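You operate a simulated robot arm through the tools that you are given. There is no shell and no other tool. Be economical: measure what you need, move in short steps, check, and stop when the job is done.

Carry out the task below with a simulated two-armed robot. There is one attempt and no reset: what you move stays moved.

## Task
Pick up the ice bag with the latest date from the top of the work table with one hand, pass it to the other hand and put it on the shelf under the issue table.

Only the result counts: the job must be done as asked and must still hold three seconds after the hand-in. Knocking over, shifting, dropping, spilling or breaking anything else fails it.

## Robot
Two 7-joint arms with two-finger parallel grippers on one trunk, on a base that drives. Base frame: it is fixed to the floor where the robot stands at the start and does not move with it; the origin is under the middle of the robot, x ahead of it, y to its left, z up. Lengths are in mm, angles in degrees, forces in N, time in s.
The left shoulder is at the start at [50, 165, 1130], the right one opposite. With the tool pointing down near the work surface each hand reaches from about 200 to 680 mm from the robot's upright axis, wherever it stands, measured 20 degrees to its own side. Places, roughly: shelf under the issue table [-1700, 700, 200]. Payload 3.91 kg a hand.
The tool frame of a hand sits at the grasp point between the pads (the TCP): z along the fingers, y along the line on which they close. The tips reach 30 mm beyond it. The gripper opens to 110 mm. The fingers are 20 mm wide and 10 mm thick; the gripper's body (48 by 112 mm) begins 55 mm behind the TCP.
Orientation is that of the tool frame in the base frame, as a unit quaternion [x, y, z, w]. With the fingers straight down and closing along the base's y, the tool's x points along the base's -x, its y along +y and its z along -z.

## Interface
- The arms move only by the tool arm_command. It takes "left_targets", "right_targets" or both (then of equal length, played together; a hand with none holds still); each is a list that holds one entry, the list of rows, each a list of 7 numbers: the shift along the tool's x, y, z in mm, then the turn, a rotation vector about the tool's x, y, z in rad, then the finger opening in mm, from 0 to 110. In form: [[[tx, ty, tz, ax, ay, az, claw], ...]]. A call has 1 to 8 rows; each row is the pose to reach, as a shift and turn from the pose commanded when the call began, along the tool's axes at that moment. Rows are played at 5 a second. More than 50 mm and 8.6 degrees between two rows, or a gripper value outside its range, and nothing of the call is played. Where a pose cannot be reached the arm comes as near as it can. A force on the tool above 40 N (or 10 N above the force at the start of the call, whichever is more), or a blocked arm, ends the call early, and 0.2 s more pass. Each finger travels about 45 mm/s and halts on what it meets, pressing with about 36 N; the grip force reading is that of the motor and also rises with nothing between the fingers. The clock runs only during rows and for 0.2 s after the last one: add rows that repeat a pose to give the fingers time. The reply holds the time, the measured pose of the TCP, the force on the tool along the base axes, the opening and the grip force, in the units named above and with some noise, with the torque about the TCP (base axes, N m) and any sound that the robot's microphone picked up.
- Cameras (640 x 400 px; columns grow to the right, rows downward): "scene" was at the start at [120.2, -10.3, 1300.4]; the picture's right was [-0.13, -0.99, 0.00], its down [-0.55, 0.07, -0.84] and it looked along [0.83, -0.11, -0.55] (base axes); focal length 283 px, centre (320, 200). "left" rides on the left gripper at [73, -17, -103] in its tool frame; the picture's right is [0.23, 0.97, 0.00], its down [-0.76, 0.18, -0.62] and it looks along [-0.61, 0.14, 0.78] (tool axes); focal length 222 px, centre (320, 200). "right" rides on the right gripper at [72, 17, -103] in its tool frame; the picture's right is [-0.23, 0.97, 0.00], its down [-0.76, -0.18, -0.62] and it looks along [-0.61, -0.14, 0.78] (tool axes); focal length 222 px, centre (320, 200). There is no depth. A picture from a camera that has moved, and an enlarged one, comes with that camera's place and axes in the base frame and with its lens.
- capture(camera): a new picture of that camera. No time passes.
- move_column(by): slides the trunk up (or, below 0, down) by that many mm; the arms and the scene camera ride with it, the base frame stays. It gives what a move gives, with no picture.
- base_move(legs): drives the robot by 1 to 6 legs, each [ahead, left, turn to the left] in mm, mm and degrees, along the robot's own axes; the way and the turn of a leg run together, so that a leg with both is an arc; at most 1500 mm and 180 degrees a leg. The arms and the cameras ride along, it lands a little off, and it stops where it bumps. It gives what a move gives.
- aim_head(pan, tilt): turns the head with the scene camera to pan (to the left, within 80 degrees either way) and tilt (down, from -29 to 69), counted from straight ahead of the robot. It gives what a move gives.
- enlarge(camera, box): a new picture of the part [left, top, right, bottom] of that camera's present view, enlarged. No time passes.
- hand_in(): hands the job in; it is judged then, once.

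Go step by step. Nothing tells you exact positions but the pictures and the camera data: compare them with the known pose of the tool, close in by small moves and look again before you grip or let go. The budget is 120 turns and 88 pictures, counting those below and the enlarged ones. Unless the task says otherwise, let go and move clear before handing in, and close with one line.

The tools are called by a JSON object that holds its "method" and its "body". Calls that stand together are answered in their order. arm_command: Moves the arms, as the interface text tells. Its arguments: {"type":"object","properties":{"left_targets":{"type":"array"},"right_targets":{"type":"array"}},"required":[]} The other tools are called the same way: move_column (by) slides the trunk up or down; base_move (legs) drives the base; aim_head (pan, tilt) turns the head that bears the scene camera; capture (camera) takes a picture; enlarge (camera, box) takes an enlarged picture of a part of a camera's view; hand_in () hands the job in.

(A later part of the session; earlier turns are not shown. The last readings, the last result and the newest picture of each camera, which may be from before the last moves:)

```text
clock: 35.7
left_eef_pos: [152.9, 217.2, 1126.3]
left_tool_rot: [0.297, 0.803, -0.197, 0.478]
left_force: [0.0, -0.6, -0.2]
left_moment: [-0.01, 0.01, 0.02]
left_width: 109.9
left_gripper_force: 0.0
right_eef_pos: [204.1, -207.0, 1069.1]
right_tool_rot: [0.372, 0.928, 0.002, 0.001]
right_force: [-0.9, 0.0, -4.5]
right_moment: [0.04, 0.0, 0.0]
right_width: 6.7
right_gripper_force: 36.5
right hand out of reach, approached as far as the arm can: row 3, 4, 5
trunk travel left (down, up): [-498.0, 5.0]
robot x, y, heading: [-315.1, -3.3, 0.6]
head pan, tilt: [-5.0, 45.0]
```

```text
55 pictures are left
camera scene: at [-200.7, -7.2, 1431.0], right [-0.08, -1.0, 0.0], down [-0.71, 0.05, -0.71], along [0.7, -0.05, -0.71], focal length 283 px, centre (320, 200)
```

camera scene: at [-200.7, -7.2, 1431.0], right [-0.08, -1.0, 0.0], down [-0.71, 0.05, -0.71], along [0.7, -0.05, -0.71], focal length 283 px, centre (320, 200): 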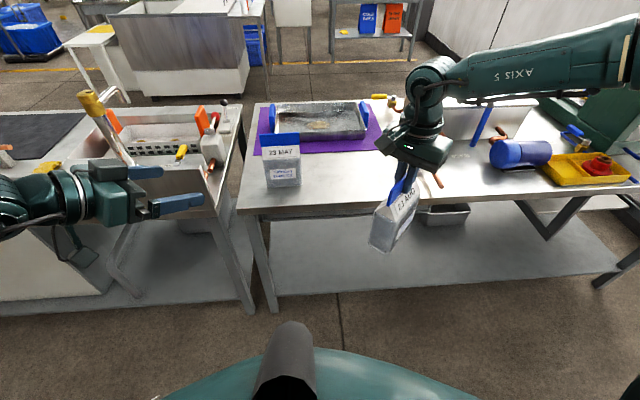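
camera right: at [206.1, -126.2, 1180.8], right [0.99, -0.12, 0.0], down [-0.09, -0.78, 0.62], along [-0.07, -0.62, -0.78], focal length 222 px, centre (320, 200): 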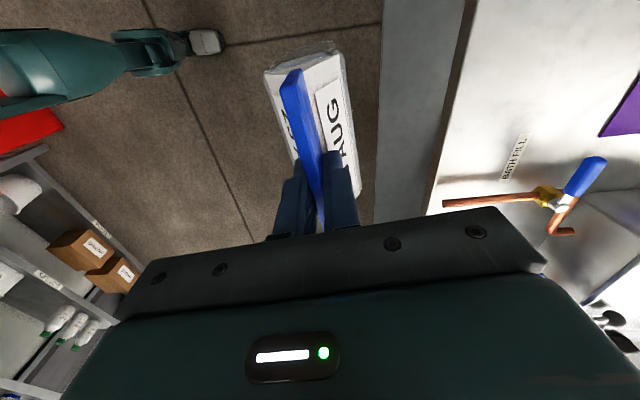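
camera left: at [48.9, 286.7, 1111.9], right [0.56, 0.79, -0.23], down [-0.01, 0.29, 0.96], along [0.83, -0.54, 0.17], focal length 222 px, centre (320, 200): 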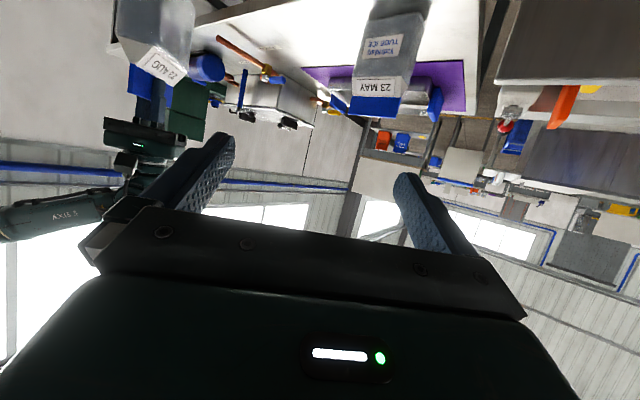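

The bag hangs at about [204, -207], body middle z≈950. I bring the left hand down and towards a point in front of the bag's left end, in stages.

{"method": "arm_command", "body": {"left_targets": [[[15, -28, 25, 0, 0, 0, 110], [30, -56, 49, 0, 0, 0, 110], [46, -84, 74, 0, 0, 0, 110], [61, -113, 98, 0, 0, 0, 110], [76, -141, 123, 0, 0, 0, 110], [76, -141, 123, 0, 0, 0, 110]]]}}

{"method": "capture", "body": {"camera": "left"}}

{"method": "capture", "body": {"camera": "scene"}}

```text
clock: 37.1
left_eef_pos: [114.0, 60.4, 1007.7]
left_tool_rot: [0.297, 0.802, -0.198, 0.478]
left_force: [0.0, -0.3, -1.1]
left_moment: [-0.01, 0.01, -0.03]
left_width: 110.1
left_gripper_force: 0.0
right_eef_pos: [204.3, -206.1, 1069.3]
right_tool_rot: [0.371, 0.928, 0.001, 0.001]
right_force: [-0.1, 0.3, -4.1]
right_moment: [0.01, -0.01, -0.01]
right_width: 7.1
right_gripper_force: 36.4
trunk travel left (down, up): [-498.0, 5.0]
robot x, y, heading: [-312.1, -1.8, 0.5]
head pan, tilt: [-5.0, 45.0]
```

```text
54 pictures are left
camera left: at [9.2, 130.7, 993.1], right [0.56, 0.79, -0.23], down [-0.01, 0.29, 0.96], along [0.83, -0.54, 0.17], focal length 222 px, centre (320, 200)
```

left: 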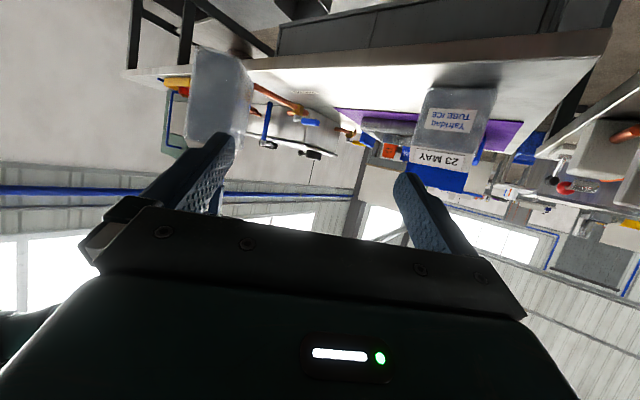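

```text
53 pictures are left
camera scene: at [-200.4, -7.1, 1431.0], right [-0.08, -1.0, 0.0], down [-0.71, 0.05, -0.71], along [0.7, -0.05, -0.71], focal length 283 px, centre (320, 200)
```

scene: 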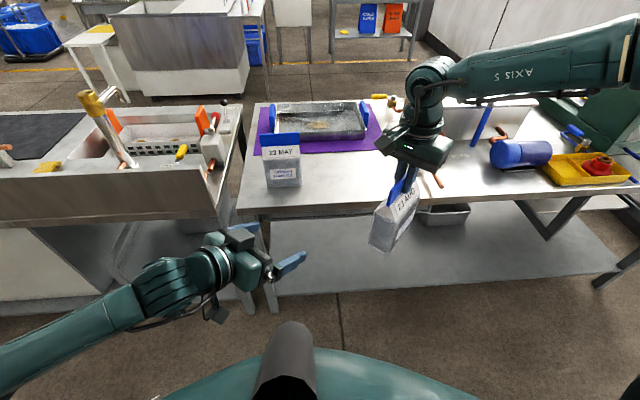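

{"method": "arm_command", "body": {"left_targets": [[[-10, -27, 22, 0, 0, 0, 110], [-20, -55, 43, 0, 0, 0, 110], [-29, -82, 65, 0, 0, 0, 110], [-39, -110, 86, 0, 0, 0, 110], [-49, -137, 108, 0, 0, 0, 110], [-49, -137, 108, 0, 0, 0, 110]]]}}

{"method": "capture", "body": {"camera": "left"}}

{"method": "capture", "body": {"camera": "scene"}}

```text
clock: 38.5
left_eef_pos: [112.2, -7.5, 1004.4]
left_tool_rot: [0.297, 0.803, -0.198, 0.477]
left_force: [-0.5, 0.1, 0.2]
left_moment: [0.02, -0.03, -0.02]
left_width: 110.1
left_gripper_force: 0.2
left hand out of reach, approached as far as the arm can: row 2, 3, 4, 5, 6
right_eef_pos: [205.0, -205.6, 1069.0]
right_tool_rot: [0.371, 0.929, 0.002, 0.0]
right_force: [-0.1, -0.5, -3.6]
right_moment: [-0.01, -0.04, -0.03]
right_width: 6.7
right_gripper_force: 36.1
trunk travel left (down, up): [-498.0, 5.0]
robot x, y, heading: [-313.9, 0.0, 0.5]
head pan, tilt: [-5.0, 45.0]
```

```text
52 pictures are left
camera left: at [7.6, 63.6, 989.7], right [0.57, 0.79, -0.24], down [0.0, 0.29, 0.96], along [0.82, -0.54, 0.17], focal length 222 px, centre (320, 200)
```

left: 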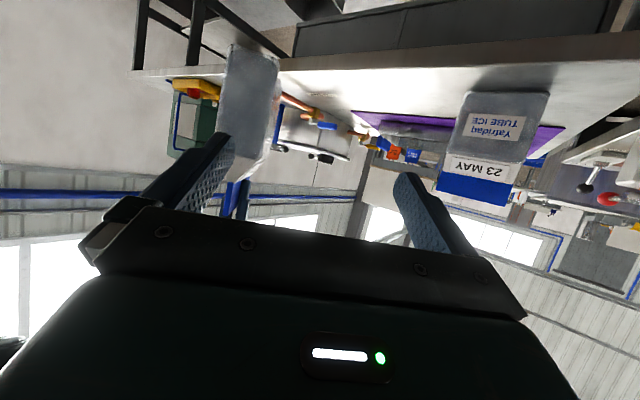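

```text
51 pictures are left
camera scene: at [-200.6, -7.5, 1431.0], right [-0.08, -1.0, 0.0], down [-0.71, 0.05, -0.71], along [0.7, -0.05, -0.71], focal length 283 px, centre (320, 200)
```

scene: 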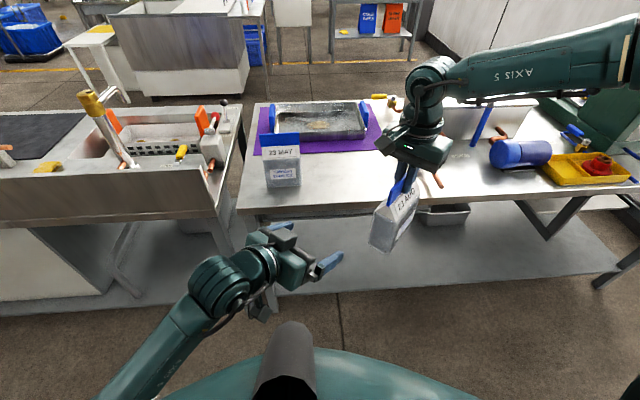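

The left arm is too folded there. I turn the bag to nearly straight ahead (θ≈15°) and shift it left, while the left hand backs off a bit.

{"method": "arm_command", "body": {"right_targets": [[[10, 11, 0, 0, 0, -0.09, 0], [21, 22, 0, 0, 0, -0.18, 0], [31, 33, 0, 0, 0, -0.27, 0], [41, 44, 0, 0, 0, -0.36, 0], [52, 54, 0, 0, 0, -0.44, 0], [62, 65, 0, 0, 0, -0.5, 0], [62, 65, 0, 0, 0, -0.5, 0]]], "left_targets": [[[6, 15, -12, 0, 0, 0, 110], [12, 30, -24, 0, 0, 0, 110], [17, 45, -36, 0, 0, 0, 110], [17, 45, -36, 0, 0, 0, 110], [17, 45, -36, 0, 0, 0, 110], [17, 45, -36, 0, 0, 0, 110], [17, 45, -36, 0, 0, 0, 110]]]}}

{"method": "capture", "body": {"camera": "scene"}}

```text
clock: 40.1
left_eef_pos: [115.2, 58.1, 1002.7]
left_tool_rot: [0.297, 0.803, -0.197, 0.478]
left_force: [-1.0, 0.0, -0.3]
left_moment: [0.0, -0.01, 0.03]
left_width: 110.2
left_gripper_force: 0.1
right_eef_pos: [168.2, -161.1, 1089.5]
right_tool_rot: [0.129, 0.992, 0.0, 0.001]
right_force: [-1.0, 0.4, -3.1]
right_moment: [0.01, -0.01, 0.06]
right_width: 6.7
right_gripper_force: 36.1
right hand out of reach, approached as far as the arm can: row 1, 2, 3, 4, 5, 6, 7
trunk travel left (down, up): [-498.0, 5.0]
robot x, y, heading: [-316.8, -1.4, 0.7]
head pan, tilt: [-5.0, 45.0]
```

```text
50 pictures are left
camera scene: at [-200.5, -7.4, 1431.0], right [-0.08, -1.0, 0.0], down [-0.71, 0.05, -0.71], along [0.7, -0.05, -0.71], focal length 283 px, centre (320, 200)
```

scene: 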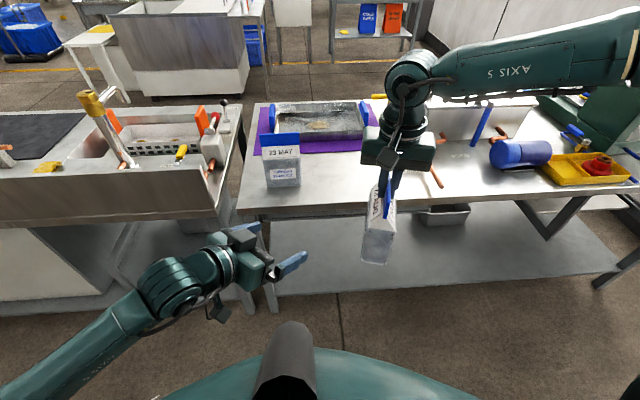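

That folds the left arm too much. Better is the first pose: bag fin along y (θ≈80°) at the right front, with the left hand reaching across pointing to the right; I turn both hands accordingly.

{"method": "arm_command", "body": {"right_targets": [[[-5, -4, 2, 0, 0, 0.141, 0], [-10, -8, 4, 0, 0, 0.282, 0], [-15, -12, 6, 0, 0, 0.423, 0], [-20, -16, 8, 0, 0, 0.565, 0], [-25, -20, 9, 0, 0, 0.706, 0], [-30, -24, 11, 0, 0, 0.847, 0], [-35, -29, 13, 0, 0, 0.99, 0], [-40, -33, 15, 0, 0, 1.13, 0]]], "left_targets": [[[0, 15, -1, 0.08, 0.003, 0.042, 110], [0, 30, -2, 0.16, 0.005, 0.084, 110], [0, 45, -4, 0.24, 0.008, 0.126, 110], [1, 60, -5, 0.32, 0.011, 0.168, 110], [1, 75, -6, 0.4, 0.014, 0.21, 110], [1, 90, -7, 0.48, 0.017, 0.252, 110], [1, 103, -9, 0.56, 0.02, 0.294, 110], [1, 115, -10, 0.641, 0.022, 0.335, 110]]]}}

{"method": "capture", "body": {"camera": "scene"}}

{"method": "capture", "body": {"camera": "left"}}

```text
clock: 41.9
left_eef_pos: [187.1, 150.2, 1003.2]
left_tool_rot: [0.561, 0.646, -0.355, 0.377]
left_force: [0.9, -0.5, -0.2]
left_moment: [0.03, 0.03, 0.0]
left_width: 110.2
left_gripper_force: 0.1
left hand out of reach, approached as far as the arm can: row 4
right_eef_pos: [200.2, -204.2, 1074.9]
right_tool_rot: [0.642, 0.767, 0.001, 0.0]
right_force: [0.3, 1.3, -3.2]
right_moment: [0.0, 0.01, 0.01]
right_width: 6.7
right_gripper_force: 36.4
trunk travel left (down, up): [-498.0, 5.0]
robot x, y, heading: [-311.4, 1.4, 0.7]
head pan, tilt: [-5.0, 45.0]
```

```text
49 pictures are left
camera scene: at [-200.2, -7.1, 1431.0], right [-0.08, -1.0, 0.0], down [-0.71, 0.05, -0.71], along [0.7, -0.05, -0.71], focal length 283 px, centre (320, 200)
```

scene: 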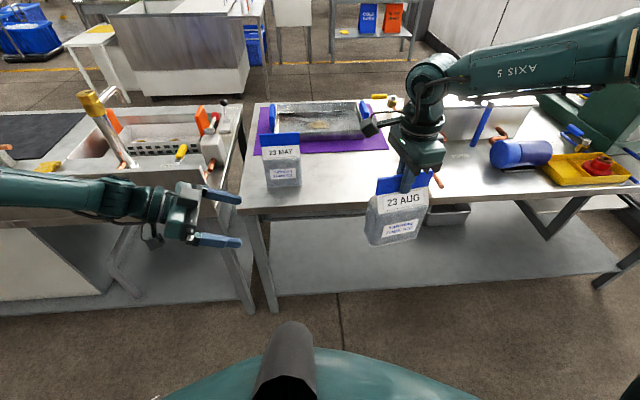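

```text
48 pictures are left
camera left: at [155.4, 272.6, 989.7], right [0.95, 0.22, -0.24], down [0.19, 0.22, 0.96], along [0.26, -0.95, 0.17], focal length 222 px, centre (320, 200)
```

left: 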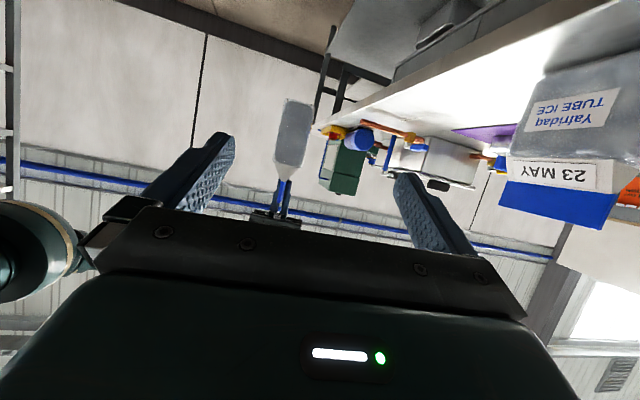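

Clear view now: the bag hangs squarely in front of the left hand. I move in along y to 110 mm short of the grip.

{"method": "arm_command", "body": {"left_targets": [[[-19, -6, 35, -0.011, 0, -0.006, 110], [-37, -12, 69, -0.022, -0.001, -0.012, 110], [-56, -18, 104, -0.033, -0.001, -0.018, 110], [-74, -24, 138, -0.045, -0.002, -0.024, 110], [-93, -30, 173, -0.056, -0.002, -0.03, 110], [-112, -36, 207, -0.067, -0.003, -0.035, 110], [-112, -36, 207, -0.067, -0.003, -0.035, 110]]]}}

{"method": "capture", "body": {"camera": "left"}}

{"method": "capture", "body": {"camera": "scene"}}

```text
clock: 43.5
left_eef_pos: [178.4, -87.1, 1007.5]
left_tool_rot: [0.536, 0.666, -0.341, 0.391]
left_force: [-0.9, 0.0, 1.4]
left_moment: [-0.01, 0.03, -0.02]
left_width: 110.1
left_gripper_force: 0.0
right_eef_pos: [199.8, -204.2, 1075.2]
right_tool_rot: [0.641, 0.768, 0.002, 0.001]
right_force: [0.5, 0.0, -3.1]
right_moment: [-0.03, -0.02, -0.01]
right_width: 6.7
right_gripper_force: 35.9
trunk travel left (down, up): [-498.0, 5.0]
robot x, y, heading: [-314.9, -2.8, 0.7]
head pan, tilt: [-5.0, 45.0]
```

```text
47 pictures are left
camera left: at [137.9, 32.5, 992.6], right [0.93, 0.29, -0.23], down [0.17, 0.24, 0.96], along [0.33, -0.93, 0.17], focal length 222 px, centre (320, 200)
```

left: 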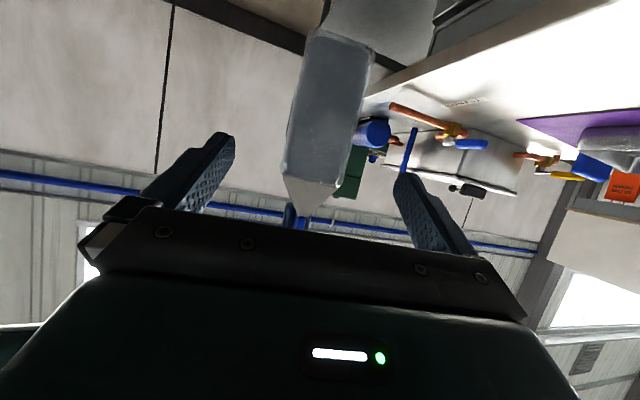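

```text
46 pictures are left
camera scene: at [-200.6, -6.9, 1431.0], right [-0.08, -1.0, 0.0], down [-0.71, 0.05, -0.71], along [0.7, -0.05, -0.71], focal length 283 px, centre (320, 200)
```

scene: 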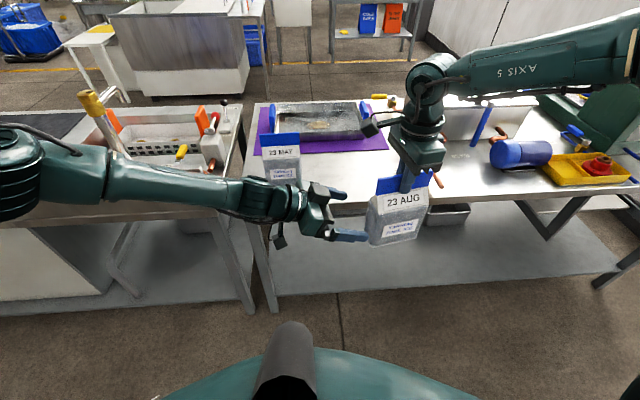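

The bag is centred a few mm to the fingers' +y side; I correct that and move in along the fingers.

{"method": "arm_command", "body": {"left_targets": [[[0, 3, 25, 0, 0, 0, 110], [0, 6, 50, 0, 0, 0, 110], [0, 6, 75, 0, 0, 0, 110], [0, 6, 95, 0, 0, 0, 110], [0, 6, 108, 0, 0, 0, 110], [0, 6, 108, 0, 0, 0, 110]]]}}

{"method": "capture", "body": {"camera": "left"}}

{"method": "capture", "body": {"camera": "right"}}

{"method": "enlarge", "body": {"camera": "scene", "box": [260, 120, 480, 280]}}

```text
clock: 44.9
left_eef_pos: [202.6, -179.2, 957.7]
left_tool_rot: [0.535, 0.667, -0.34, 0.392]
left_force: [-2.8, 13.0, 2.6]
left_moment: [-0.76, -0.17, -0.17]
left_width: 110.0
left_gripper_force: 0.1
right_eef_pos: [201.0, -206.2, 1074.8]
right_tool_rot: [0.641, 0.767, -0.001, 0.001]
right_force: [2.8, -12.0, -6.5]
right_moment: [-0.8, -0.22, 0.02]
right_width: 6.1
right_gripper_force: 35.9
trunk travel left (down, up): [-498.0, 5.0]
robot x, y, heading: [-314.6, -2.2, 0.7]
head pan, tilt: [-5.0, 45.0]
```

```text
45 pictures are left
camera left: at [162.6, -60.1, 942.7], right [0.93, 0.29, -0.23], down [0.17, 0.24, 0.96], along [0.34, -0.93, 0.17], focal length 222 px, centre (320, 200)
```

left: 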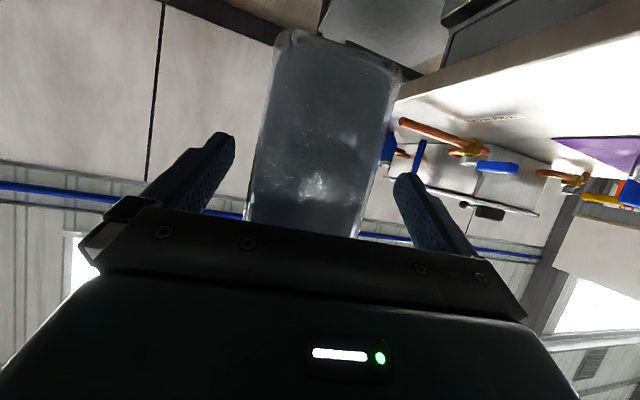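

```text
44 pictures are left
camera right: at [203.6, -130.6, 1178.1], right [1.0, -0.05, 0.0], down [-0.04, -0.78, 0.62], along [-0.03, -0.62, -0.78], focal length 222 px, centre (320, 200)
```

right: 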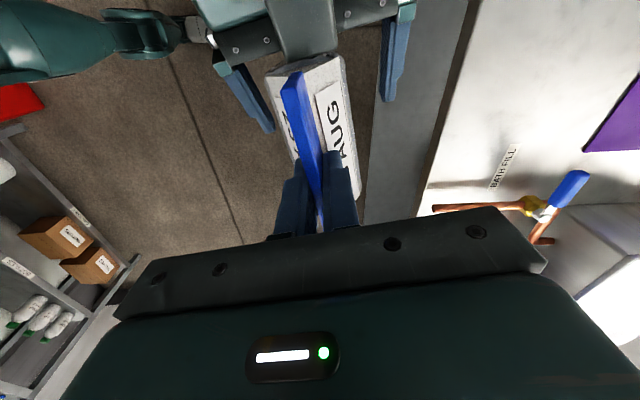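

```text
2.50 times, centred on (370, 200) of scene
camera zoom: at [-200.6, -7.1, 1431.0], right [-0.08, -1.0, 0.0], down [-0.71, 0.05, -0.71], along [0.7, -0.05, -0.71], focal length 707 px, centre (195, 200)
```

zoom: 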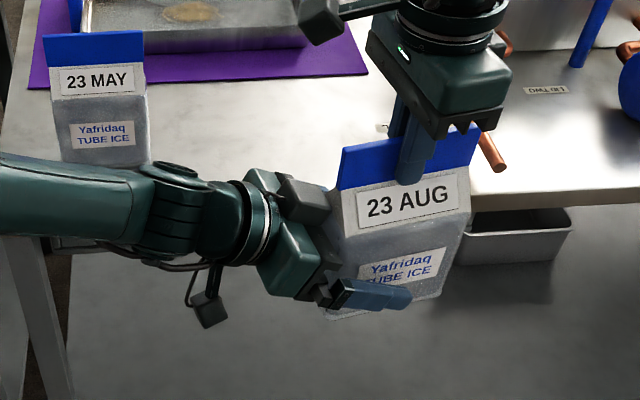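

The palm is just touching the bag; I back off 8 mm and then close on the body.

{"method": "arm_command", "body": {"left_targets": [[[0, 0, -8, 0, 0, 0, 110], [0, 0, -8, 0, 0, 0, 100], [0, 0, -8, 0, 0, 0, 90], [0, 0, -8, 0, 0, 0, 80], [0, 0, -8, 0, 0, 0, 72], [0, 0, -8, 0, 0, 0, 68], [0, 0, -8, 0, 0, 0, 64]]]}}

{"method": "capture", "body": {"camera": "left"}}

```text
clock: 46.5
left_eef_pos: [199.6, -173.7, 960.8]
left_tool_rot: [0.536, 0.666, -0.341, 0.39]
left_force: [-4.4, 0.1, 1.4]
left_moment: [0.02, -0.07, 0.07]
left_width: 66.4
left_gripper_force: 2.8
right_eef_pos: [200.8, -204.9, 1075.0]
right_tool_rot: [0.641, 0.767, 0.001, 0.0]
right_force: [5.0, 1.1, -4.6]
right_moment: [0.04, -0.48, -0.22]
right_width: 6.7
right_gripper_force: 35.8
trunk travel left (down, up): [-498.0, 5.0]
robot x, y, heading: [-315.3, -2.0, 0.4]
head pan, tilt: [-5.0, 45.0]
```

```text
42 pictures are left
camera left: at [159.6, -54.3, 946.1], right [0.93, 0.29, -0.24], down [0.17, 0.24, 0.96], along [0.33, -0.93, 0.17], focal length 222 px, centre (320, 200)
```

left: 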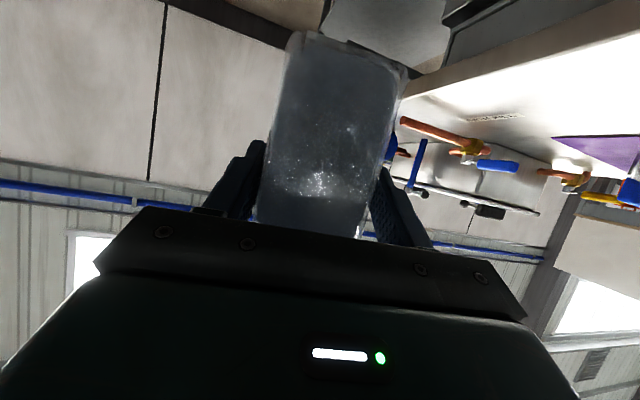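

One finger touched first; I shift 2.5 mm that way and close fully.

{"method": "arm_command", "body": {"left_targets": [[[0, -2.5, 0, 0, 0, 0, 64], [0, -2.5, 0, 0, 0, 0, 60], [0, -2.5, 0, 0, 0, 0, 55], [0, -2.5, 0, 0, 0, 0, 40], [0, -2.5, 0, 0, 0, 0, 40], [0, -2.5, 0, 0, 0, 0, 40]]]}}

{"method": "capture", "body": {"camera": "left"}}

```text
clock: 47.9
left_eef_pos: [196.8, -173.1, 961.4]
left_tool_rot: [0.537, 0.666, -0.341, 0.39]
left_force: [-14.5, 1.0, 1.1]
left_moment: [-0.47, -1.04, 0.01]
left_width: 58.6
left_gripper_force: 36.1
right_eef_pos: [201.6, -204.1, 1074.8]
right_tool_rot: [0.642, 0.767, 0.003, 0.001]
right_force: [12.9, -0.4, -4.4]
right_moment: [0.42, -0.55, -0.48]
right_width: 6.7
right_gripper_force: 35.8
trunk travel left (down, up): [-498.0, 5.0]
robot x, y, heading: [-316.8, -6.2, 0.6]
head pan, tilt: [-5.0, 45.0]
```

```text
41 pictures are left
camera left: at [156.8, -54.7, 946.3], right [0.93, 0.29, -0.24], down [0.17, 0.24, 0.96], along [0.33, -0.93, 0.17], focal length 222 px, centre (320, 200)
```

left: 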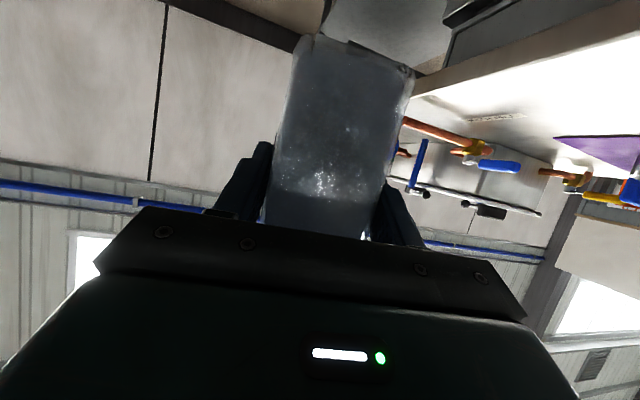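

Gripped (58.6 mm, 36 N). I relieve the sideways strain by 3 mm and check.

{"method": "arm_command", "body": {"left_targets": [[[0, -2, 0, 0, 0, 0, 40], [0, -4, 0, 0, 0, 0, 40], [0, -4, 0, 0, 0, 0, 40]]]}}

```text
clock: 48.7
left_eef_pos: [194.9, -173.7, 960.6]
left_tool_rot: [0.536, 0.667, -0.339, 0.39]
left_force: [-4.2, -0.9, -1.4]
left_moment: [-0.03, -0.36, -0.06]
left_width: 58.4
left_gripper_force: 35.7
right_eef_pos: [200.5, -203.8, 1073.9]
right_tool_rot: [0.641, 0.767, 0.001, -0.001]
right_force: [3.7, 0.9, 1.6]
right_moment: [0.37, -0.1, -0.1]
right_width: 6.5
right_gripper_force: 35.4
trunk travel left (down, up): [-498.0, 5.0]
robot x, y, heading: [-314.9, -3.5, 0.4]
head pan, tilt: [-5.0, 45.0]
```

Strain is low now. I open the right fingers with the left holding.

{"method": "arm_command", "body": {"right_targets": [[[0, 0, 0, 0, 0, 0, 15], [0, 0, 0, 0, 0, 0, 35], [0, 0, 0, 0, 0, 0, 60], [0, 0, 0, 0, 0, 0, 80], [0, 0, 0, 0, 0, 0, 80]]]}}

{"method": "capture", "body": {"camera": "right"}}

{"method": "capture", "body": {"camera": "scene"}}

```text
clock: 49.9
left_eef_pos: [194.2, -174.0, 962.3]
left_tool_rot: [0.536, 0.666, -0.341, 0.391]
left_force: [0.2, -1.2, 0.4]
left_moment: [0.08, 0.01, -0.01]
left_width: 57.8
left_gripper_force: 36.2
right_eef_pos: [200.8, -203.4, 1074.6]
right_tool_rot: [0.641, 0.768, 0.001, 0.0]
right_force: [0.1, 0.5, 0.3]
right_moment: [-0.04, -0.02, 0.0]
right_width: 80.1
right_gripper_force: 0.0
trunk travel left (down, up): [-498.0, 5.0]
robot x, y, heading: [-314.7, -3.3, 0.4]
head pan, tilt: [-5.0, 45.0]
```

```text
40 pictures are left
camera right: at [203.4, -129.6, 1178.7], right [1.0, -0.05, 0.0], down [-0.04, -0.78, 0.62], along [-0.03, -0.62, -0.78], focal length 222 px, centre (320, 200)
```

right: 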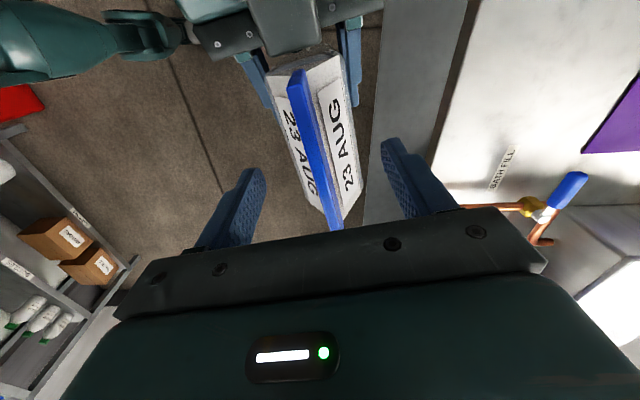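

```text
39 pictures are left
camera scene: at [-200.6, -7.4, 1431.0], right [-0.08, -1.0, 0.0], down [-0.71, 0.05, -0.71], along [0.7, -0.05, -0.71], focal length 283 px, centre (320, 200)
```

scene: 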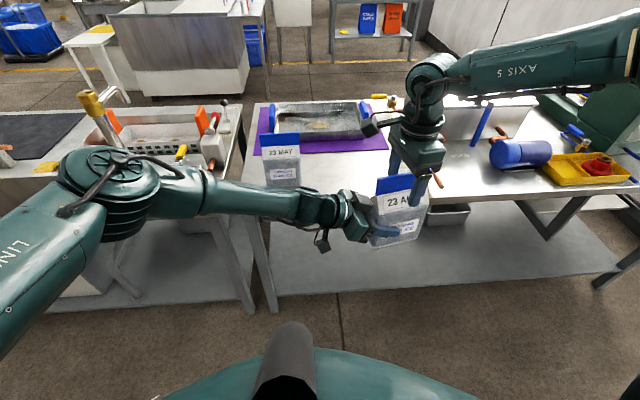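

The left hand holds the bag alone. I lower the left and raise the right so that the fin comes free.

{"method": "arm_command", "body": {"left_targets": [[[17, 1, 9, 0, 0, 0, 40], [35, 1, 18, 0, 0, 0, 40], [53, 2, 28, 0, 0, 0, 40], [62, 2, 32, 0, 0, 0, 40], [62, 2, 32, 0, 0, 0, 40]]], "right_targets": [[[0, 0, -10, 0, 0, 0, 80], [0, 0, -20, 0, 0, 0, 80], [0, 0, -30, 0, 0, 0, 80], [0, 0, -40, 0, 0, 0, 80], [0, 0, -40, 0, 0, 0, 80]]]}}

{"method": "capture", "body": {"camera": "scene"}}

```text
clock: 51.1
left_eef_pos: [192.6, -172.9, 890.7]
left_tool_rot: [0.536, 0.667, -0.34, 0.39]
left_force: [-0.3, 0.7, 0.2]
left_moment: [0.11, 0.01, 0.02]
left_width: 58.0
left_gripper_force: 36.1
right_eef_pos: [201.9, -204.9, 1114.5]
right_tool_rot: [0.64, 0.768, 0.0, 0.0]
right_force: [-0.6, -0.1, -0.3]
right_moment: [0.0, -0.01, -0.02]
right_width: 79.9
right_gripper_force: 0.2
trunk travel left (down, up): [-498.0, 5.0]
robot x, y, heading: [-314.4, -0.4, 0.5]
head pan, tilt: [-5.0, 45.0]
```

```text
38 pictures are left
camera scene: at [-200.5, -7.4, 1431.0], right [-0.08, -1.0, 0.0], down [-0.71, 0.05, -0.71], along [0.7, -0.05, -0.71], focal length 283 px, centre (320, 200)
```

scene: 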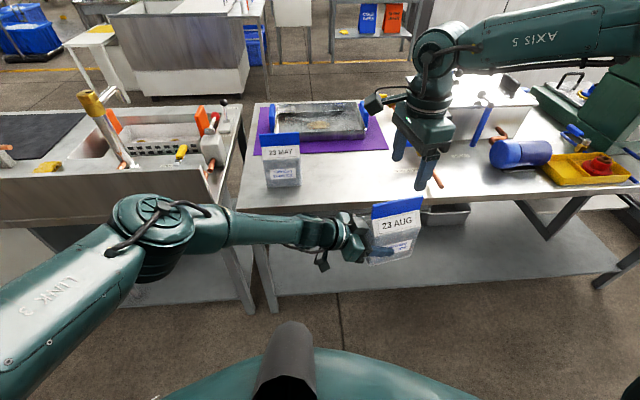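

The bag is free of the right hand. I bring the left hand back to the left side and turn it forward, keeping the bag upright.

{"method": "arm_command", "body": {"left_targets": [[[14, 3.5, -45.6, -0.124, -0.005, -0.065, 40], [28, 7, -91, -0.248, -0.01, -0.13, 40], [42, 10.5, -137, -0.372, -0.015, -0.195, 40], [56, 14, -182, -0.496, -0.02, -0.26, 40], [69, 17.5, -228, -0.62, -0.025, -0.325, 40], [83, 21, -273, -0.743, -0.03, -0.39, 40], [97, 24, -319, -0.867, -0.035, -0.455, 40], [111, 28, -364, -0.991, -0.04, -0.52, 40]]]}}

{"method": "capture", "body": {"camera": "scene"}}

```text
clock: 52.9
left_eef_pos: [147.6, 203.1, 959.1]
left_tool_rot: [0.101, 0.85, -0.084, 0.51]
left_force: [1.0, -0.4, -3.6]
left_moment: [0.0, 0.11, -0.01]
left_width: 57.7
left_gripper_force: 36.3
left hand out of reach, approached as far as the arm can: row 8
right_eef_pos: [200.4, -204.8, 1115.3]
right_tool_rot: [0.641, 0.767, 0.001, 0.0]
right_force: [0.2, 0.0, -0.1]
right_moment: [-0.03, -0.02, 0.0]
right_width: 79.7
right_gripper_force: 0.1
trunk travel left (down, up): [-498.0, 5.0]
robot x, y, heading: [-313.1, -4.5, 0.5]
head pan, tilt: [-5.0, 45.0]
```

```text
37 pictures are left
camera scene: at [-200.8, -6.4, 1431.0], right [-0.08, -1.0, 0.0], down [-0.71, 0.05, -0.71], along [0.7, -0.05, -0.71], focal length 283 px, centre (320, 200)
```

scene: 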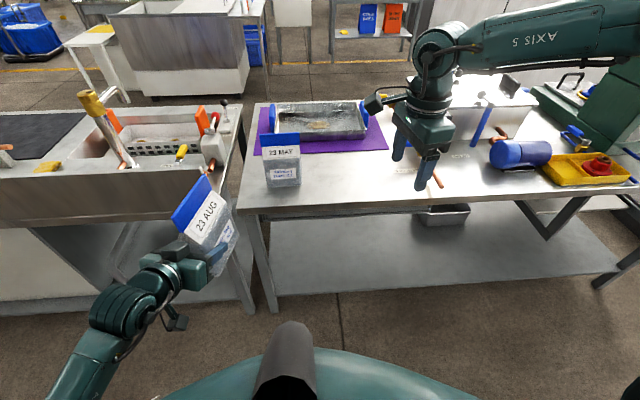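

I retract the right hand and then turn left in steps to find the issue table.

{"method": "arm_command", "body": {"right_targets": [[[-4, -18, -8, 0, 0, -0.14, 60], [-8, -36, -15, 0, 0, -0.28, 40], [-12, -54, -23, 0, 0, -0.42, 20], [-16, -72, -30, 0, 0, -0.56, 20], [-20, -90, -38, 0, 0, -0.7, 20], [-24, -108, -45, 0, 0, -0.84, 20], [-27, -125, -53, 0, 0, -0.98, 20], [-30, -142, -60, 0, 0, -1.12, 20]]]}}

{"method": "base_move", "body": {"legs": [[0, 0, 75]]}}

{"method": "aim_head", "body": {"pan": 50, "tilt": 25}}

{"method": "capture", "body": {"camera": "scene"}}

```text
clock: 54.7
left_eef_pos: [148.8, 202.1, 959.4]
left_tool_rot: [0.101, 0.849, -0.084, 0.511]
left_force: [0.2, 0.2, -3.5]
left_moment: [0.07, 0.11, 0.01]
left_width: 57.8
left_gripper_force: 36.3
right_eef_pos: [64.8, -259.5, 1174.9]
right_tool_rot: [0.134, 0.991, 0.001, 0.001]
right_force: [-0.6, -0.9, -0.8]
right_moment: [-0.03, -0.04, -0.02]
right_width: 20.1
right_gripper_force: 0.0
trunk travel left (down, up): [-498.0, 5.0]
robot x, y, heading: [-314.1, -3.3, 0.7]
head pan, tilt: [-5.0, 45.0]
```

```text
clock: 58.3
left_eef_pos: [-392.5, 497.3, 959.9]
left_tool_rot: [-0.437, 0.736, 0.244, 0.457]
left_force: [-0.7, -0.2, -3.2]
left_moment: [-0.08, 0.11, 0.01]
left_width: 57.8
left_gripper_force: 36.0
right_eef_pos: [33.0, 296.4, 1175.3]
right_tool_rot: [-0.495, 0.869, 0.001, 0.0]
right_force: [0.8, 0.1, -0.2]
right_moment: [-0.02, -0.01, -0.02]
right_width: 19.9
right_gripper_force: 0.0
trunk travel left (down, up): [-498.0, 5.0]
robot x, y, heading: [-317.1, -0.4, 75.2]
head pan, tilt: [-5.0, 45.0]
```

```text
clock: 59.6
left_eef_pos: [-391.0, 497.1, 959.8]
left_tool_rot: [-0.437, 0.736, 0.244, 0.457]
left_force: [-0.3, 0.7, -4.1]
left_moment: [-0.11, 0.05, 0.04]
left_width: 57.7
left_gripper_force: 35.8
right_eef_pos: [34.5, 297.2, 1174.6]
right_tool_rot: [-0.495, 0.869, 0.002, 0.0]
right_force: [0.1, -0.2, -0.1]
right_moment: [-0.01, 0.0, 0.03]
right_width: 19.9
right_gripper_force: 0.1
trunk travel left (down, up): [-498.0, 5.0]
robot x, y, heading: [-317.9, -1.7, 75.5]
head pan, tilt: [50.0, 25.0]
```

```text
36 pictures are left
camera scene: at [-357.5, 102.3, 1461.6], right [0.81, 0.58, 0.0], down [0.25, -0.34, -0.91], along [-0.53, 0.74, -0.42], focal length 283 px, centre (320, 200)
```

scene: 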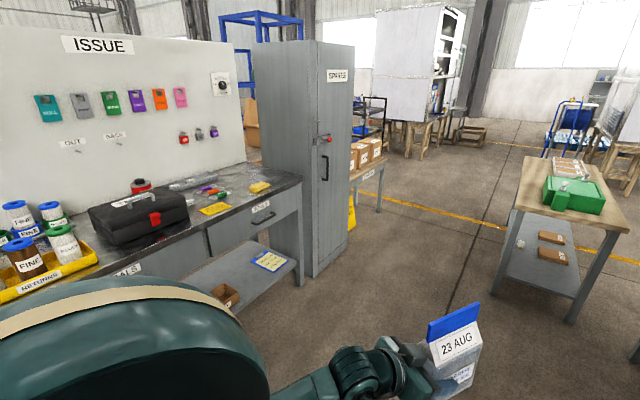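

The issue table's front edge runs along x≈-1440 from y≈50 to 1390, facing +x, with a shelf below. I turn to face it and look at the shelf.

{"method": "base_move", "body": {"legs": [[0, 0, 104.5]]}}

{"method": "aim_head", "body": {"pan": -30, "tilt": 30}}

{"method": "capture", "body": {"camera": "scene"}}

```text
clock: 64.3
left_eef_pos: [-780.7, -199.3, 958.6]
left_tool_rot: [0.849, -0.109, -0.51, -0.09]
left_force: [-0.7, -0.4, -2.6]
left_moment: [-0.03, -0.12, -0.04]
left_width: 57.8
left_gripper_force: 35.8
right_eef_pos: [-688.0, 263.3, 1174.7]
right_tool_rot: [0.989, -0.145, -0.001, 0.001]
right_force: [-0.7, 0.7, -0.2]
right_moment: [-0.02, -0.01, -0.01]
right_width: 19.9
right_gripper_force: 0.0
trunk travel left (down, up): [-498.0, 5.0]
robot x, y, heading: [-312.2, -2.9, 179.7]
head pan, tilt: [50.0, 25.0]
```

```text
clock: 65.9
left_eef_pos: [-779.7, -198.4, 959.2]
left_tool_rot: [0.849, -0.109, -0.51, -0.089]
left_force: [0.4, 1.0, -3.3]
left_moment: [-0.02, -0.09, -0.01]
left_width: 58.0
left_gripper_force: 36.5
right_eef_pos: [-687.8, 263.1, 1174.3]
right_tool_rot: [0.989, -0.145, 0.0, 0.001]
right_force: [-0.6, -0.8, -0.1]
right_moment: [-0.02, -0.03, -0.03]
right_width: 20.2
right_gripper_force: 0.1
trunk travel left (down, up): [-498.0, 5.0]
robot x, y, heading: [-318.6, -2.1, 179.6]
head pan, tilt: [-30.0, 30.0]
```

```text
35 pictures are left
camera scene: at [-418.8, 44.6, 1453.6], right [0.51, 0.86, 0.0], down [0.43, -0.25, -0.87], along [-0.75, 0.44, -0.5], focal length 283 px, centre (320, 200)
```

scene: 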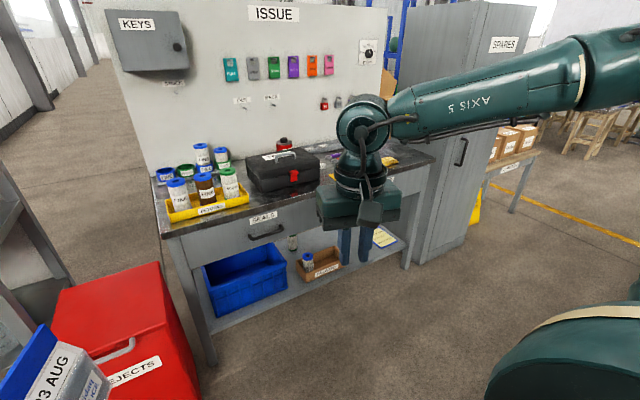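

The shelf holds a blue bin on the left and a small box in the middle; the right part must be looked at. I drive right and a little closer.

{"method": "base_move", "body": {"legs": [[0, -800, 0], [250, 0, 0]]}}

{"method": "aim_head", "body": {"pan": 5, "tilt": 40}}

{"method": "capture", "body": {"camera": "scene"}}

```text
clock: 71.6
left_eef_pos: [-1020.8, 624.6, 959.8]
left_tool_rot: [0.849, -0.112, -0.508, -0.092]
left_force: [0.7, 0.6, -3.1]
left_moment: [-0.06, -0.11, -0.03]
left_width: 57.7
left_gripper_force: 36.0
right_eef_pos: [-925.9, 1084.7, 1174.9]
right_tool_rot: [0.989, -0.148, 0.0, 0.001]
right_force: [-1.3, 0.1, -1.1]
right_moment: [0.02, -0.01, -0.02]
right_width: 19.9
right_gripper_force: 0.1
trunk travel left (down, up): [-498.0, 5.0]
robot x, y, heading: [-554.3, 817.2, 179.3]
head pan, tilt: [-30.0, 30.0]
```

```text
clock: 72.7
left_eef_pos: [-1019.1, 624.3, 959.0]
left_tool_rot: [0.848, -0.112, -0.51, -0.092]
left_force: [-0.6, -0.5, -3.2]
left_moment: [-0.05, -0.13, 0.02]
left_width: 57.8
left_gripper_force: 36.0
right_eef_pos: [-925.1, 1084.5, 1175.8]
right_tool_rot: [0.989, -0.148, -0.001, 0.001]
right_force: [-0.2, 0.0, -0.4]
right_moment: [-0.02, 0.0, -0.02]
right_width: 20.0
right_gripper_force: 0.1
trunk travel left (down, up): [-498.0, 5.0]
robot x, y, heading: [-550.8, 813.4, 179.5]
head pan, tilt: [5.0, 40.0]
```

```text
34 pictures are left
camera scene: at [-664.1, 812.9, 1438.3], right [-0.07, 1.0, 0.0], down [0.64, 0.05, -0.77], along [-0.76, -0.05, -0.64], focal length 283 px, centre (320, 200)
```

scene: 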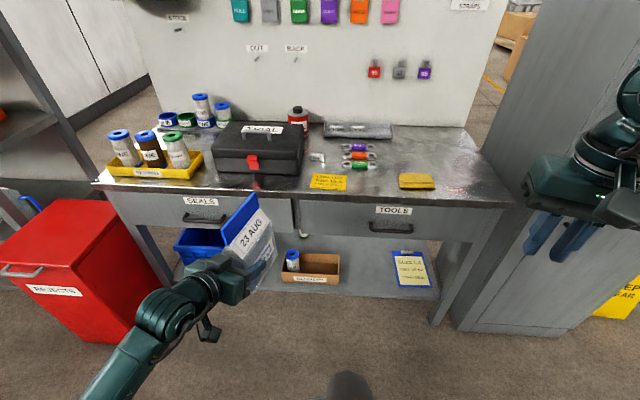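

There is a free gap on the shelf between the small box (right edge y≈864) and the clipboard (left edge y≈1150); I will set the bag at about [-1570, 1005]. First I lower the trunk out here and check that the left hand gets low enough.

{"method": "move_column", "body": {"by": -490}}

{"method": "aim_head", "body": {"pan": 0, "tilt": 25}}

{"method": "capture", "body": {"camera": "scene"}}

```text
refused: -490 is not a number from -400 to 400
```

```text
clock: 73.4
left_eef_pos: [-1019.4, 624.4, 959.5]
left_tool_rot: [0.848, -0.112, -0.509, -0.091]
left_force: [0.0, -0.9, -3.1]
left_moment: [-0.04, -0.17, -0.01]
left_width: 57.8
left_gripper_force: 36.1
right_eef_pos: [-926.0, 1083.2, 1174.1]
right_tool_rot: [0.989, -0.148, 0.0, 0.001]
right_force: [0.2, 0.1, 0.2]
right_moment: [0.03, -0.01, -0.01]
right_width: 20.0
right_gripper_force: 0.1
trunk travel left (down, up): [-498.0, 5.0]
robot x, y, heading: [-553.8, 815.8, 179.1]
head pan, tilt: [0.0, 25.0]
```

```text
33 pictures are left
camera scene: at [-671.5, 820.3, 1461.5], right [0.01, 1.0, 0.0], down [0.42, -0.01, -0.91], along [-0.91, 0.01, -0.42], focal length 283 px, centre (320, 200)
```

scene: 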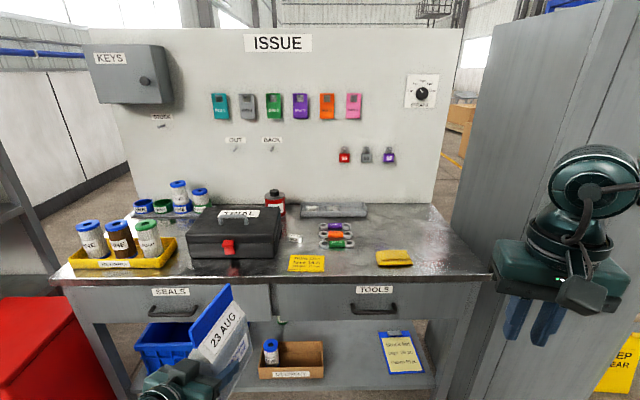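

{"method": "move_column", "body": {"by": -400}}

{"method": "move_column", "body": {"by": -95}}

{"method": "aim_head", "body": {"pan": 0, "tilt": 30}}

{"method": "capture", "body": {"camera": "scene"}}

```text
clock: 77.2
left_eef_pos: [-1019.5, 625.6, 559.7]
left_tool_rot: [0.849, -0.112, -0.509, -0.091]
left_force: [0.3, -0.6, -3.2]
left_moment: [-0.04, -0.13, -0.01]
left_width: 58.1
left_gripper_force: 36.3
right_eef_pos: [-924.6, 1085.5, 775.1]
right_tool_rot: [0.989, -0.148, -0.001, 0.0]
right_force: [-0.7, 0.2, -0.4]
right_moment: [-0.01, -0.04, 0.02]
right_width: 19.9
right_gripper_force: 0.0
trunk travel left (down, up): [-98.0, 405.0]
robot x, y, heading: [-550.9, 817.9, 179.2]
head pan, tilt: [0.0, 25.0]
```

```text
clock: 78.5
left_eef_pos: [-1018.9, 625.5, 464.7]
left_tool_rot: [0.849, -0.112, -0.509, -0.091]
left_force: [0.1, -0.7, -3.2]
left_moment: [-0.05, -0.09, 0.01]
left_width: 57.7
left_gripper_force: 36.2
right_eef_pos: [-925.4, 1084.8, 679.6]
right_tool_rot: [0.989, -0.148, -0.001, 0.001]
right_force: [-0.2, -0.1, 0.3]
right_moment: [0.02, -0.05, -0.01]
right_width: 20.0
right_gripper_force: 0.1
trunk travel left (down, up): [-3.0, 500.0]
robot x, y, heading: [-549.5, 815.1, 178.9]
head pan, tilt: [0.0, 25.0]
```

```text
clock: 79.2
left_eef_pos: [-1019.8, 625.4, 464.6]
left_tool_rot: [0.848, -0.112, -0.51, -0.092]
left_force: [0.4, 0.2, -3.4]
left_moment: [-0.04, -0.09, 0.01]
left_width: 57.7
left_gripper_force: 35.4
right_eef_pos: [-925.6, 1084.6, 679.9]
right_tool_rot: [0.989, -0.148, -0.001, 0.0]
right_force: [0.1, 0.3, 0.1]
right_moment: [0.04, 0.0, 0.0]
right_width: 19.8
right_gripper_force: 0.0
trunk travel left (down, up): [-3.0, 500.0]
robot x, y, heading: [-552.4, 815.2, 179.1]
head pan, tilt: [0.0, 30.0]
```

```text
32 pictures are left
camera scene: at [-669.6, 820.4, 958.6], right [0.01, 1.0, 0.0], down [0.5, -0.01, -0.87], along [-0.87, 0.01, -0.5], focal length 283 px, centre (320, 200)
```

scene: 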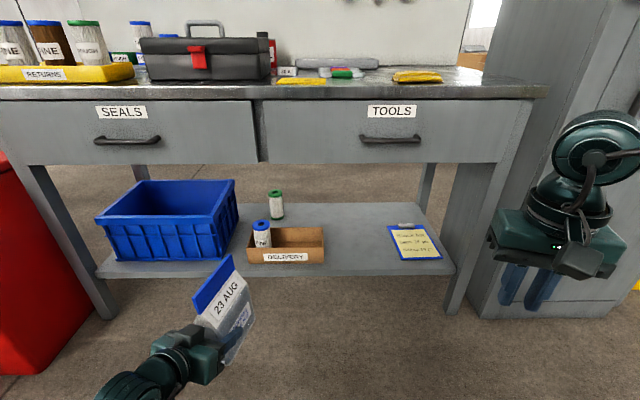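

Now the shelf is well in view: front edge x≈-1430, free gap y 841–1142. I test lowering the left hand out here and pull the right hand in, away from the cabinet.

{"method": "arm_command", "body": {"left_targets": [[[24, -5, 20, 0, 0, 0, 40], [48, -11, 39, 0, 0, 0, 40], [72, -16, 59, 0, 0, 0, 40], [96, -21, 78, 0, 0, 0, 40], [120, -26, 98, 0, 0, 0, 40], [120, -26, 98, 0, 0, 0, 40]]], "right_targets": [[[28, 0, 0, 0, 0, 0, 20], [56, 0, 0, 0, 0, 0, 20], [84, 0, 0, 0, 0, 0, 20], [110, 0, 0, 0, 0, 0, 20], [136, 0, 0, 0, 0, 0, 20], [136, 0, 0, 0, 0, 0, 20]]]}}

{"method": "capture", "body": {"camera": "scene"}}

```text
clock: 80.6
left_eef_pos: [-1051.2, 635.7, 312.9]
left_tool_rot: [0.848, -0.115, -0.506, -0.105]
left_force: [-0.2, -0.1, -4.0]
left_moment: [-0.04, -0.14, -0.02]
left_width: 58.0
left_gripper_force: 35.7
left hand out of reach, approached as far as the arm can: row 1, 2, 3, 4, 5, 6
right_eef_pos: [-806.8, 1045.7, 684.4]
right_tool_rot: [0.989, -0.148, -0.001, 0.001]
right_force: [-0.3, -0.6, 0.6]
right_moment: [0.0, 0.0, -0.03]
right_width: 19.9
right_gripper_force: 0.1
right hand out of reach, approached as far as the arm can: row 5, 6
trunk travel left (down, up): [-3.0, 500.0]
robot x, y, heading: [-554.7, 818.7, 178.9]
head pan, tilt: [0.0, 30.0]
```

```text
31 pictures are left
camera scene: at [-669.6, 820.3, 958.6], right [0.01, 1.0, 0.0], down [0.5, -0.01, -0.87], along [-0.87, 0.01, -0.5], focal length 283 px, centre (320, 200)
```

scene: 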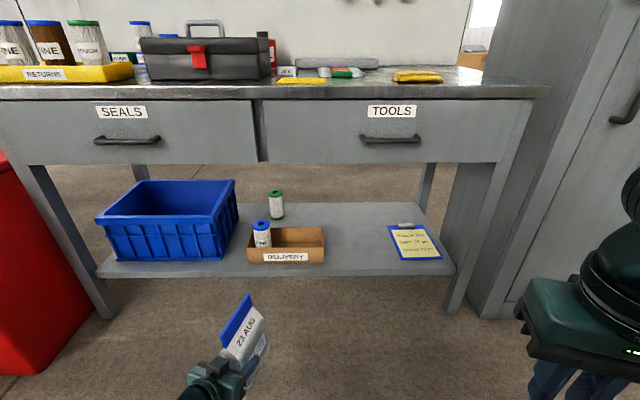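

I test the last 50 mm down here in the open.

{"method": "arm_command", "body": {"left_targets": [[[22, 1, 12, 0, 0, 0, 40], [45, 2, 24, 0, 0, 0, 40], [45, 2, 24, 0, 0, 0, 40]]]}}

{"method": "capture", "body": {"camera": "left"}}

```text
clock: 81.4
left_eef_pos: [-1057.5, 629.0, 261.7]
left_tool_rot: [0.849, -0.113, -0.508, -0.096]
left_force: [0.5, 0.8, -4.1]
left_moment: [-0.04, -0.12, 0.0]
left_width: 57.8
left_gripper_force: 36.5
left hand out of reach, approached as far as the arm can: row 1, 2, 3
right_eef_pos: [-807.3, 1046.9, 684.8]
right_tool_rot: [0.989, -0.148, 0.0, 0.0]
right_force: [-0.8, 0.0, -0.6]
right_moment: [-0.02, -0.01, 0.0]
right_width: 20.0
right_gripper_force: 0.1
trunk travel left (down, up): [-3.0, 500.0]
robot x, y, heading: [-550.7, 816.0, 179.1]
head pan, tilt: [0.0, 30.0]
```

```text
30 pictures are left
camera left: at [-931.3, 608.1, 247.5], right [-0.18, -0.95, -0.25], down [0.12, -0.27, 0.95], along [-0.98, 0.14, 0.17], focal length 222 px, centre (320, 200)
```

left: 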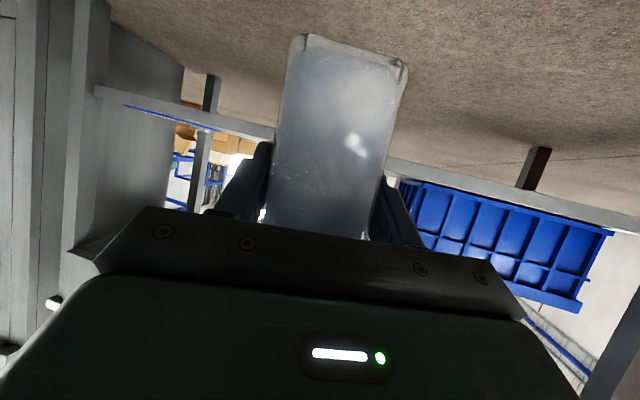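

The hand gets down to z≈260. The shelf top seems to be at z≈215–225, so I raise the trunk 80 mm for clearance, and drive right and part of the way ahead.

{"method": "move_column", "body": {"by": 80}}

{"method": "base_move", "body": {"legs": [[0, -357, 0], [260, 0, 0]]}}

{"method": "aim_head", "body": {"pan": 0, "tilt": 45}}

{"method": "capture", "body": {"camera": "scene"}}

{"method": "capture", "body": {"camera": "right"}}

```text
clock: 82.6
left_eef_pos: [-1057.0, 628.0, 341.7]
left_tool_rot: [0.848, -0.113, -0.508, -0.096]
left_force: [0.9, 0.3, -3.8]
left_moment: [-0.04, -0.13, -0.01]
left_width: 57.5
left_gripper_force: 35.5
right_eef_pos: [-806.9, 1046.2, 763.6]
right_tool_rot: [0.989, -0.148, 0.001, 0.001]
right_force: [-0.8, -1.5, 0.4]
right_moment: [0.01, -0.01, 0.0]
right_width: 20.1
right_gripper_force: 0.1
trunk travel left (down, up): [-83.0, 420.0]
robot x, y, heading: [-550.0, 817.8, 179.2]
head pan, tilt: [0.0, 30.0]
```

```text
clock: 86.4
left_eef_pos: [-1316.4, 987.7, 342.3]
left_tool_rot: [0.849, -0.111, -0.508, -0.095]
left_force: [0.5, 0.5, -3.9]
left_moment: [0.02, -0.11, 0.0]
left_width: 57.8
left_gripper_force: 36.2
right_eef_pos: [-1067.9, 1407.2, 765.8]
right_tool_rot: [0.989, -0.146, 0.0, 0.0]
right_force: [0.2, -0.6, -0.6]
right_moment: [-0.03, -0.02, -0.01]
right_width: 19.9
right_gripper_force: 0.1
trunk travel left (down, up): [-83.0, 420.0]
robot x, y, heading: [-813.5, 1179.1, 179.2]
head pan, tilt: [0.0, 30.0]
```

```text
clock: 87.1
left_eef_pos: [-1316.1, 987.3, 342.0]
left_tool_rot: [0.849, -0.111, -0.508, -0.095]
left_force: [0.2, -0.3, -3.0]
left_moment: [-0.05, -0.12, -0.02]
left_width: 57.9
left_gripper_force: 36.1
right_eef_pos: [-1067.8, 1407.4, 765.4]
right_tool_rot: [0.989, -0.146, -0.001, 0.001]
right_force: [0.2, -0.5, -0.5]
right_moment: [0.01, 0.02, 0.02]
right_width: 19.8
right_gripper_force: 0.0
trunk travel left (down, up): [-83.0, 420.0]
robot x, y, heading: [-811.6, 1178.1, 179.4]
head pan, tilt: [0.0, 45.0]
```

```text
29 pictures are left
camera scene: at [-920.0, 1181.1, 1016.1], right [0.01, 1.0, 0.0], down [0.71, -0.01, -0.71], along [-0.71, 0.01, -0.71], focal length 283 px, centre (320, 200)
```

scene: 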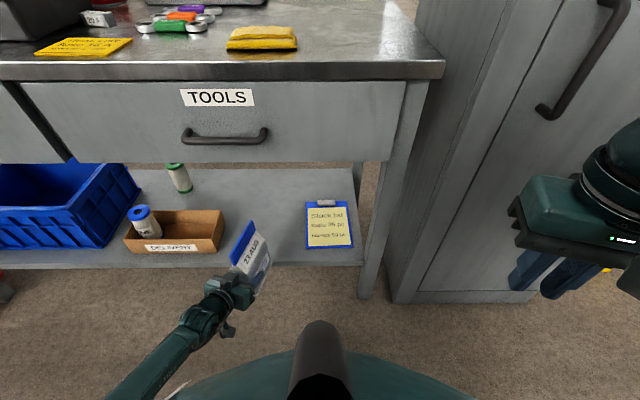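

```text
28 pictures are left
camera right: at [-1004.0, 1370.6, 869.0], right [-0.5, -0.87, 0.0], down [-0.68, 0.39, 0.62], along [-0.54, 0.31, -0.78], focal length 222 px, centre (320, 200)
```

right: 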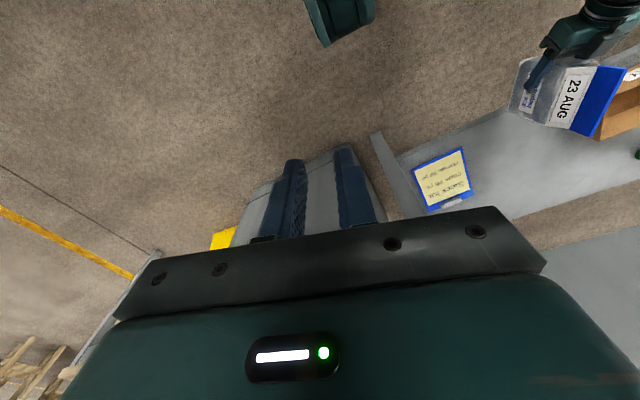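

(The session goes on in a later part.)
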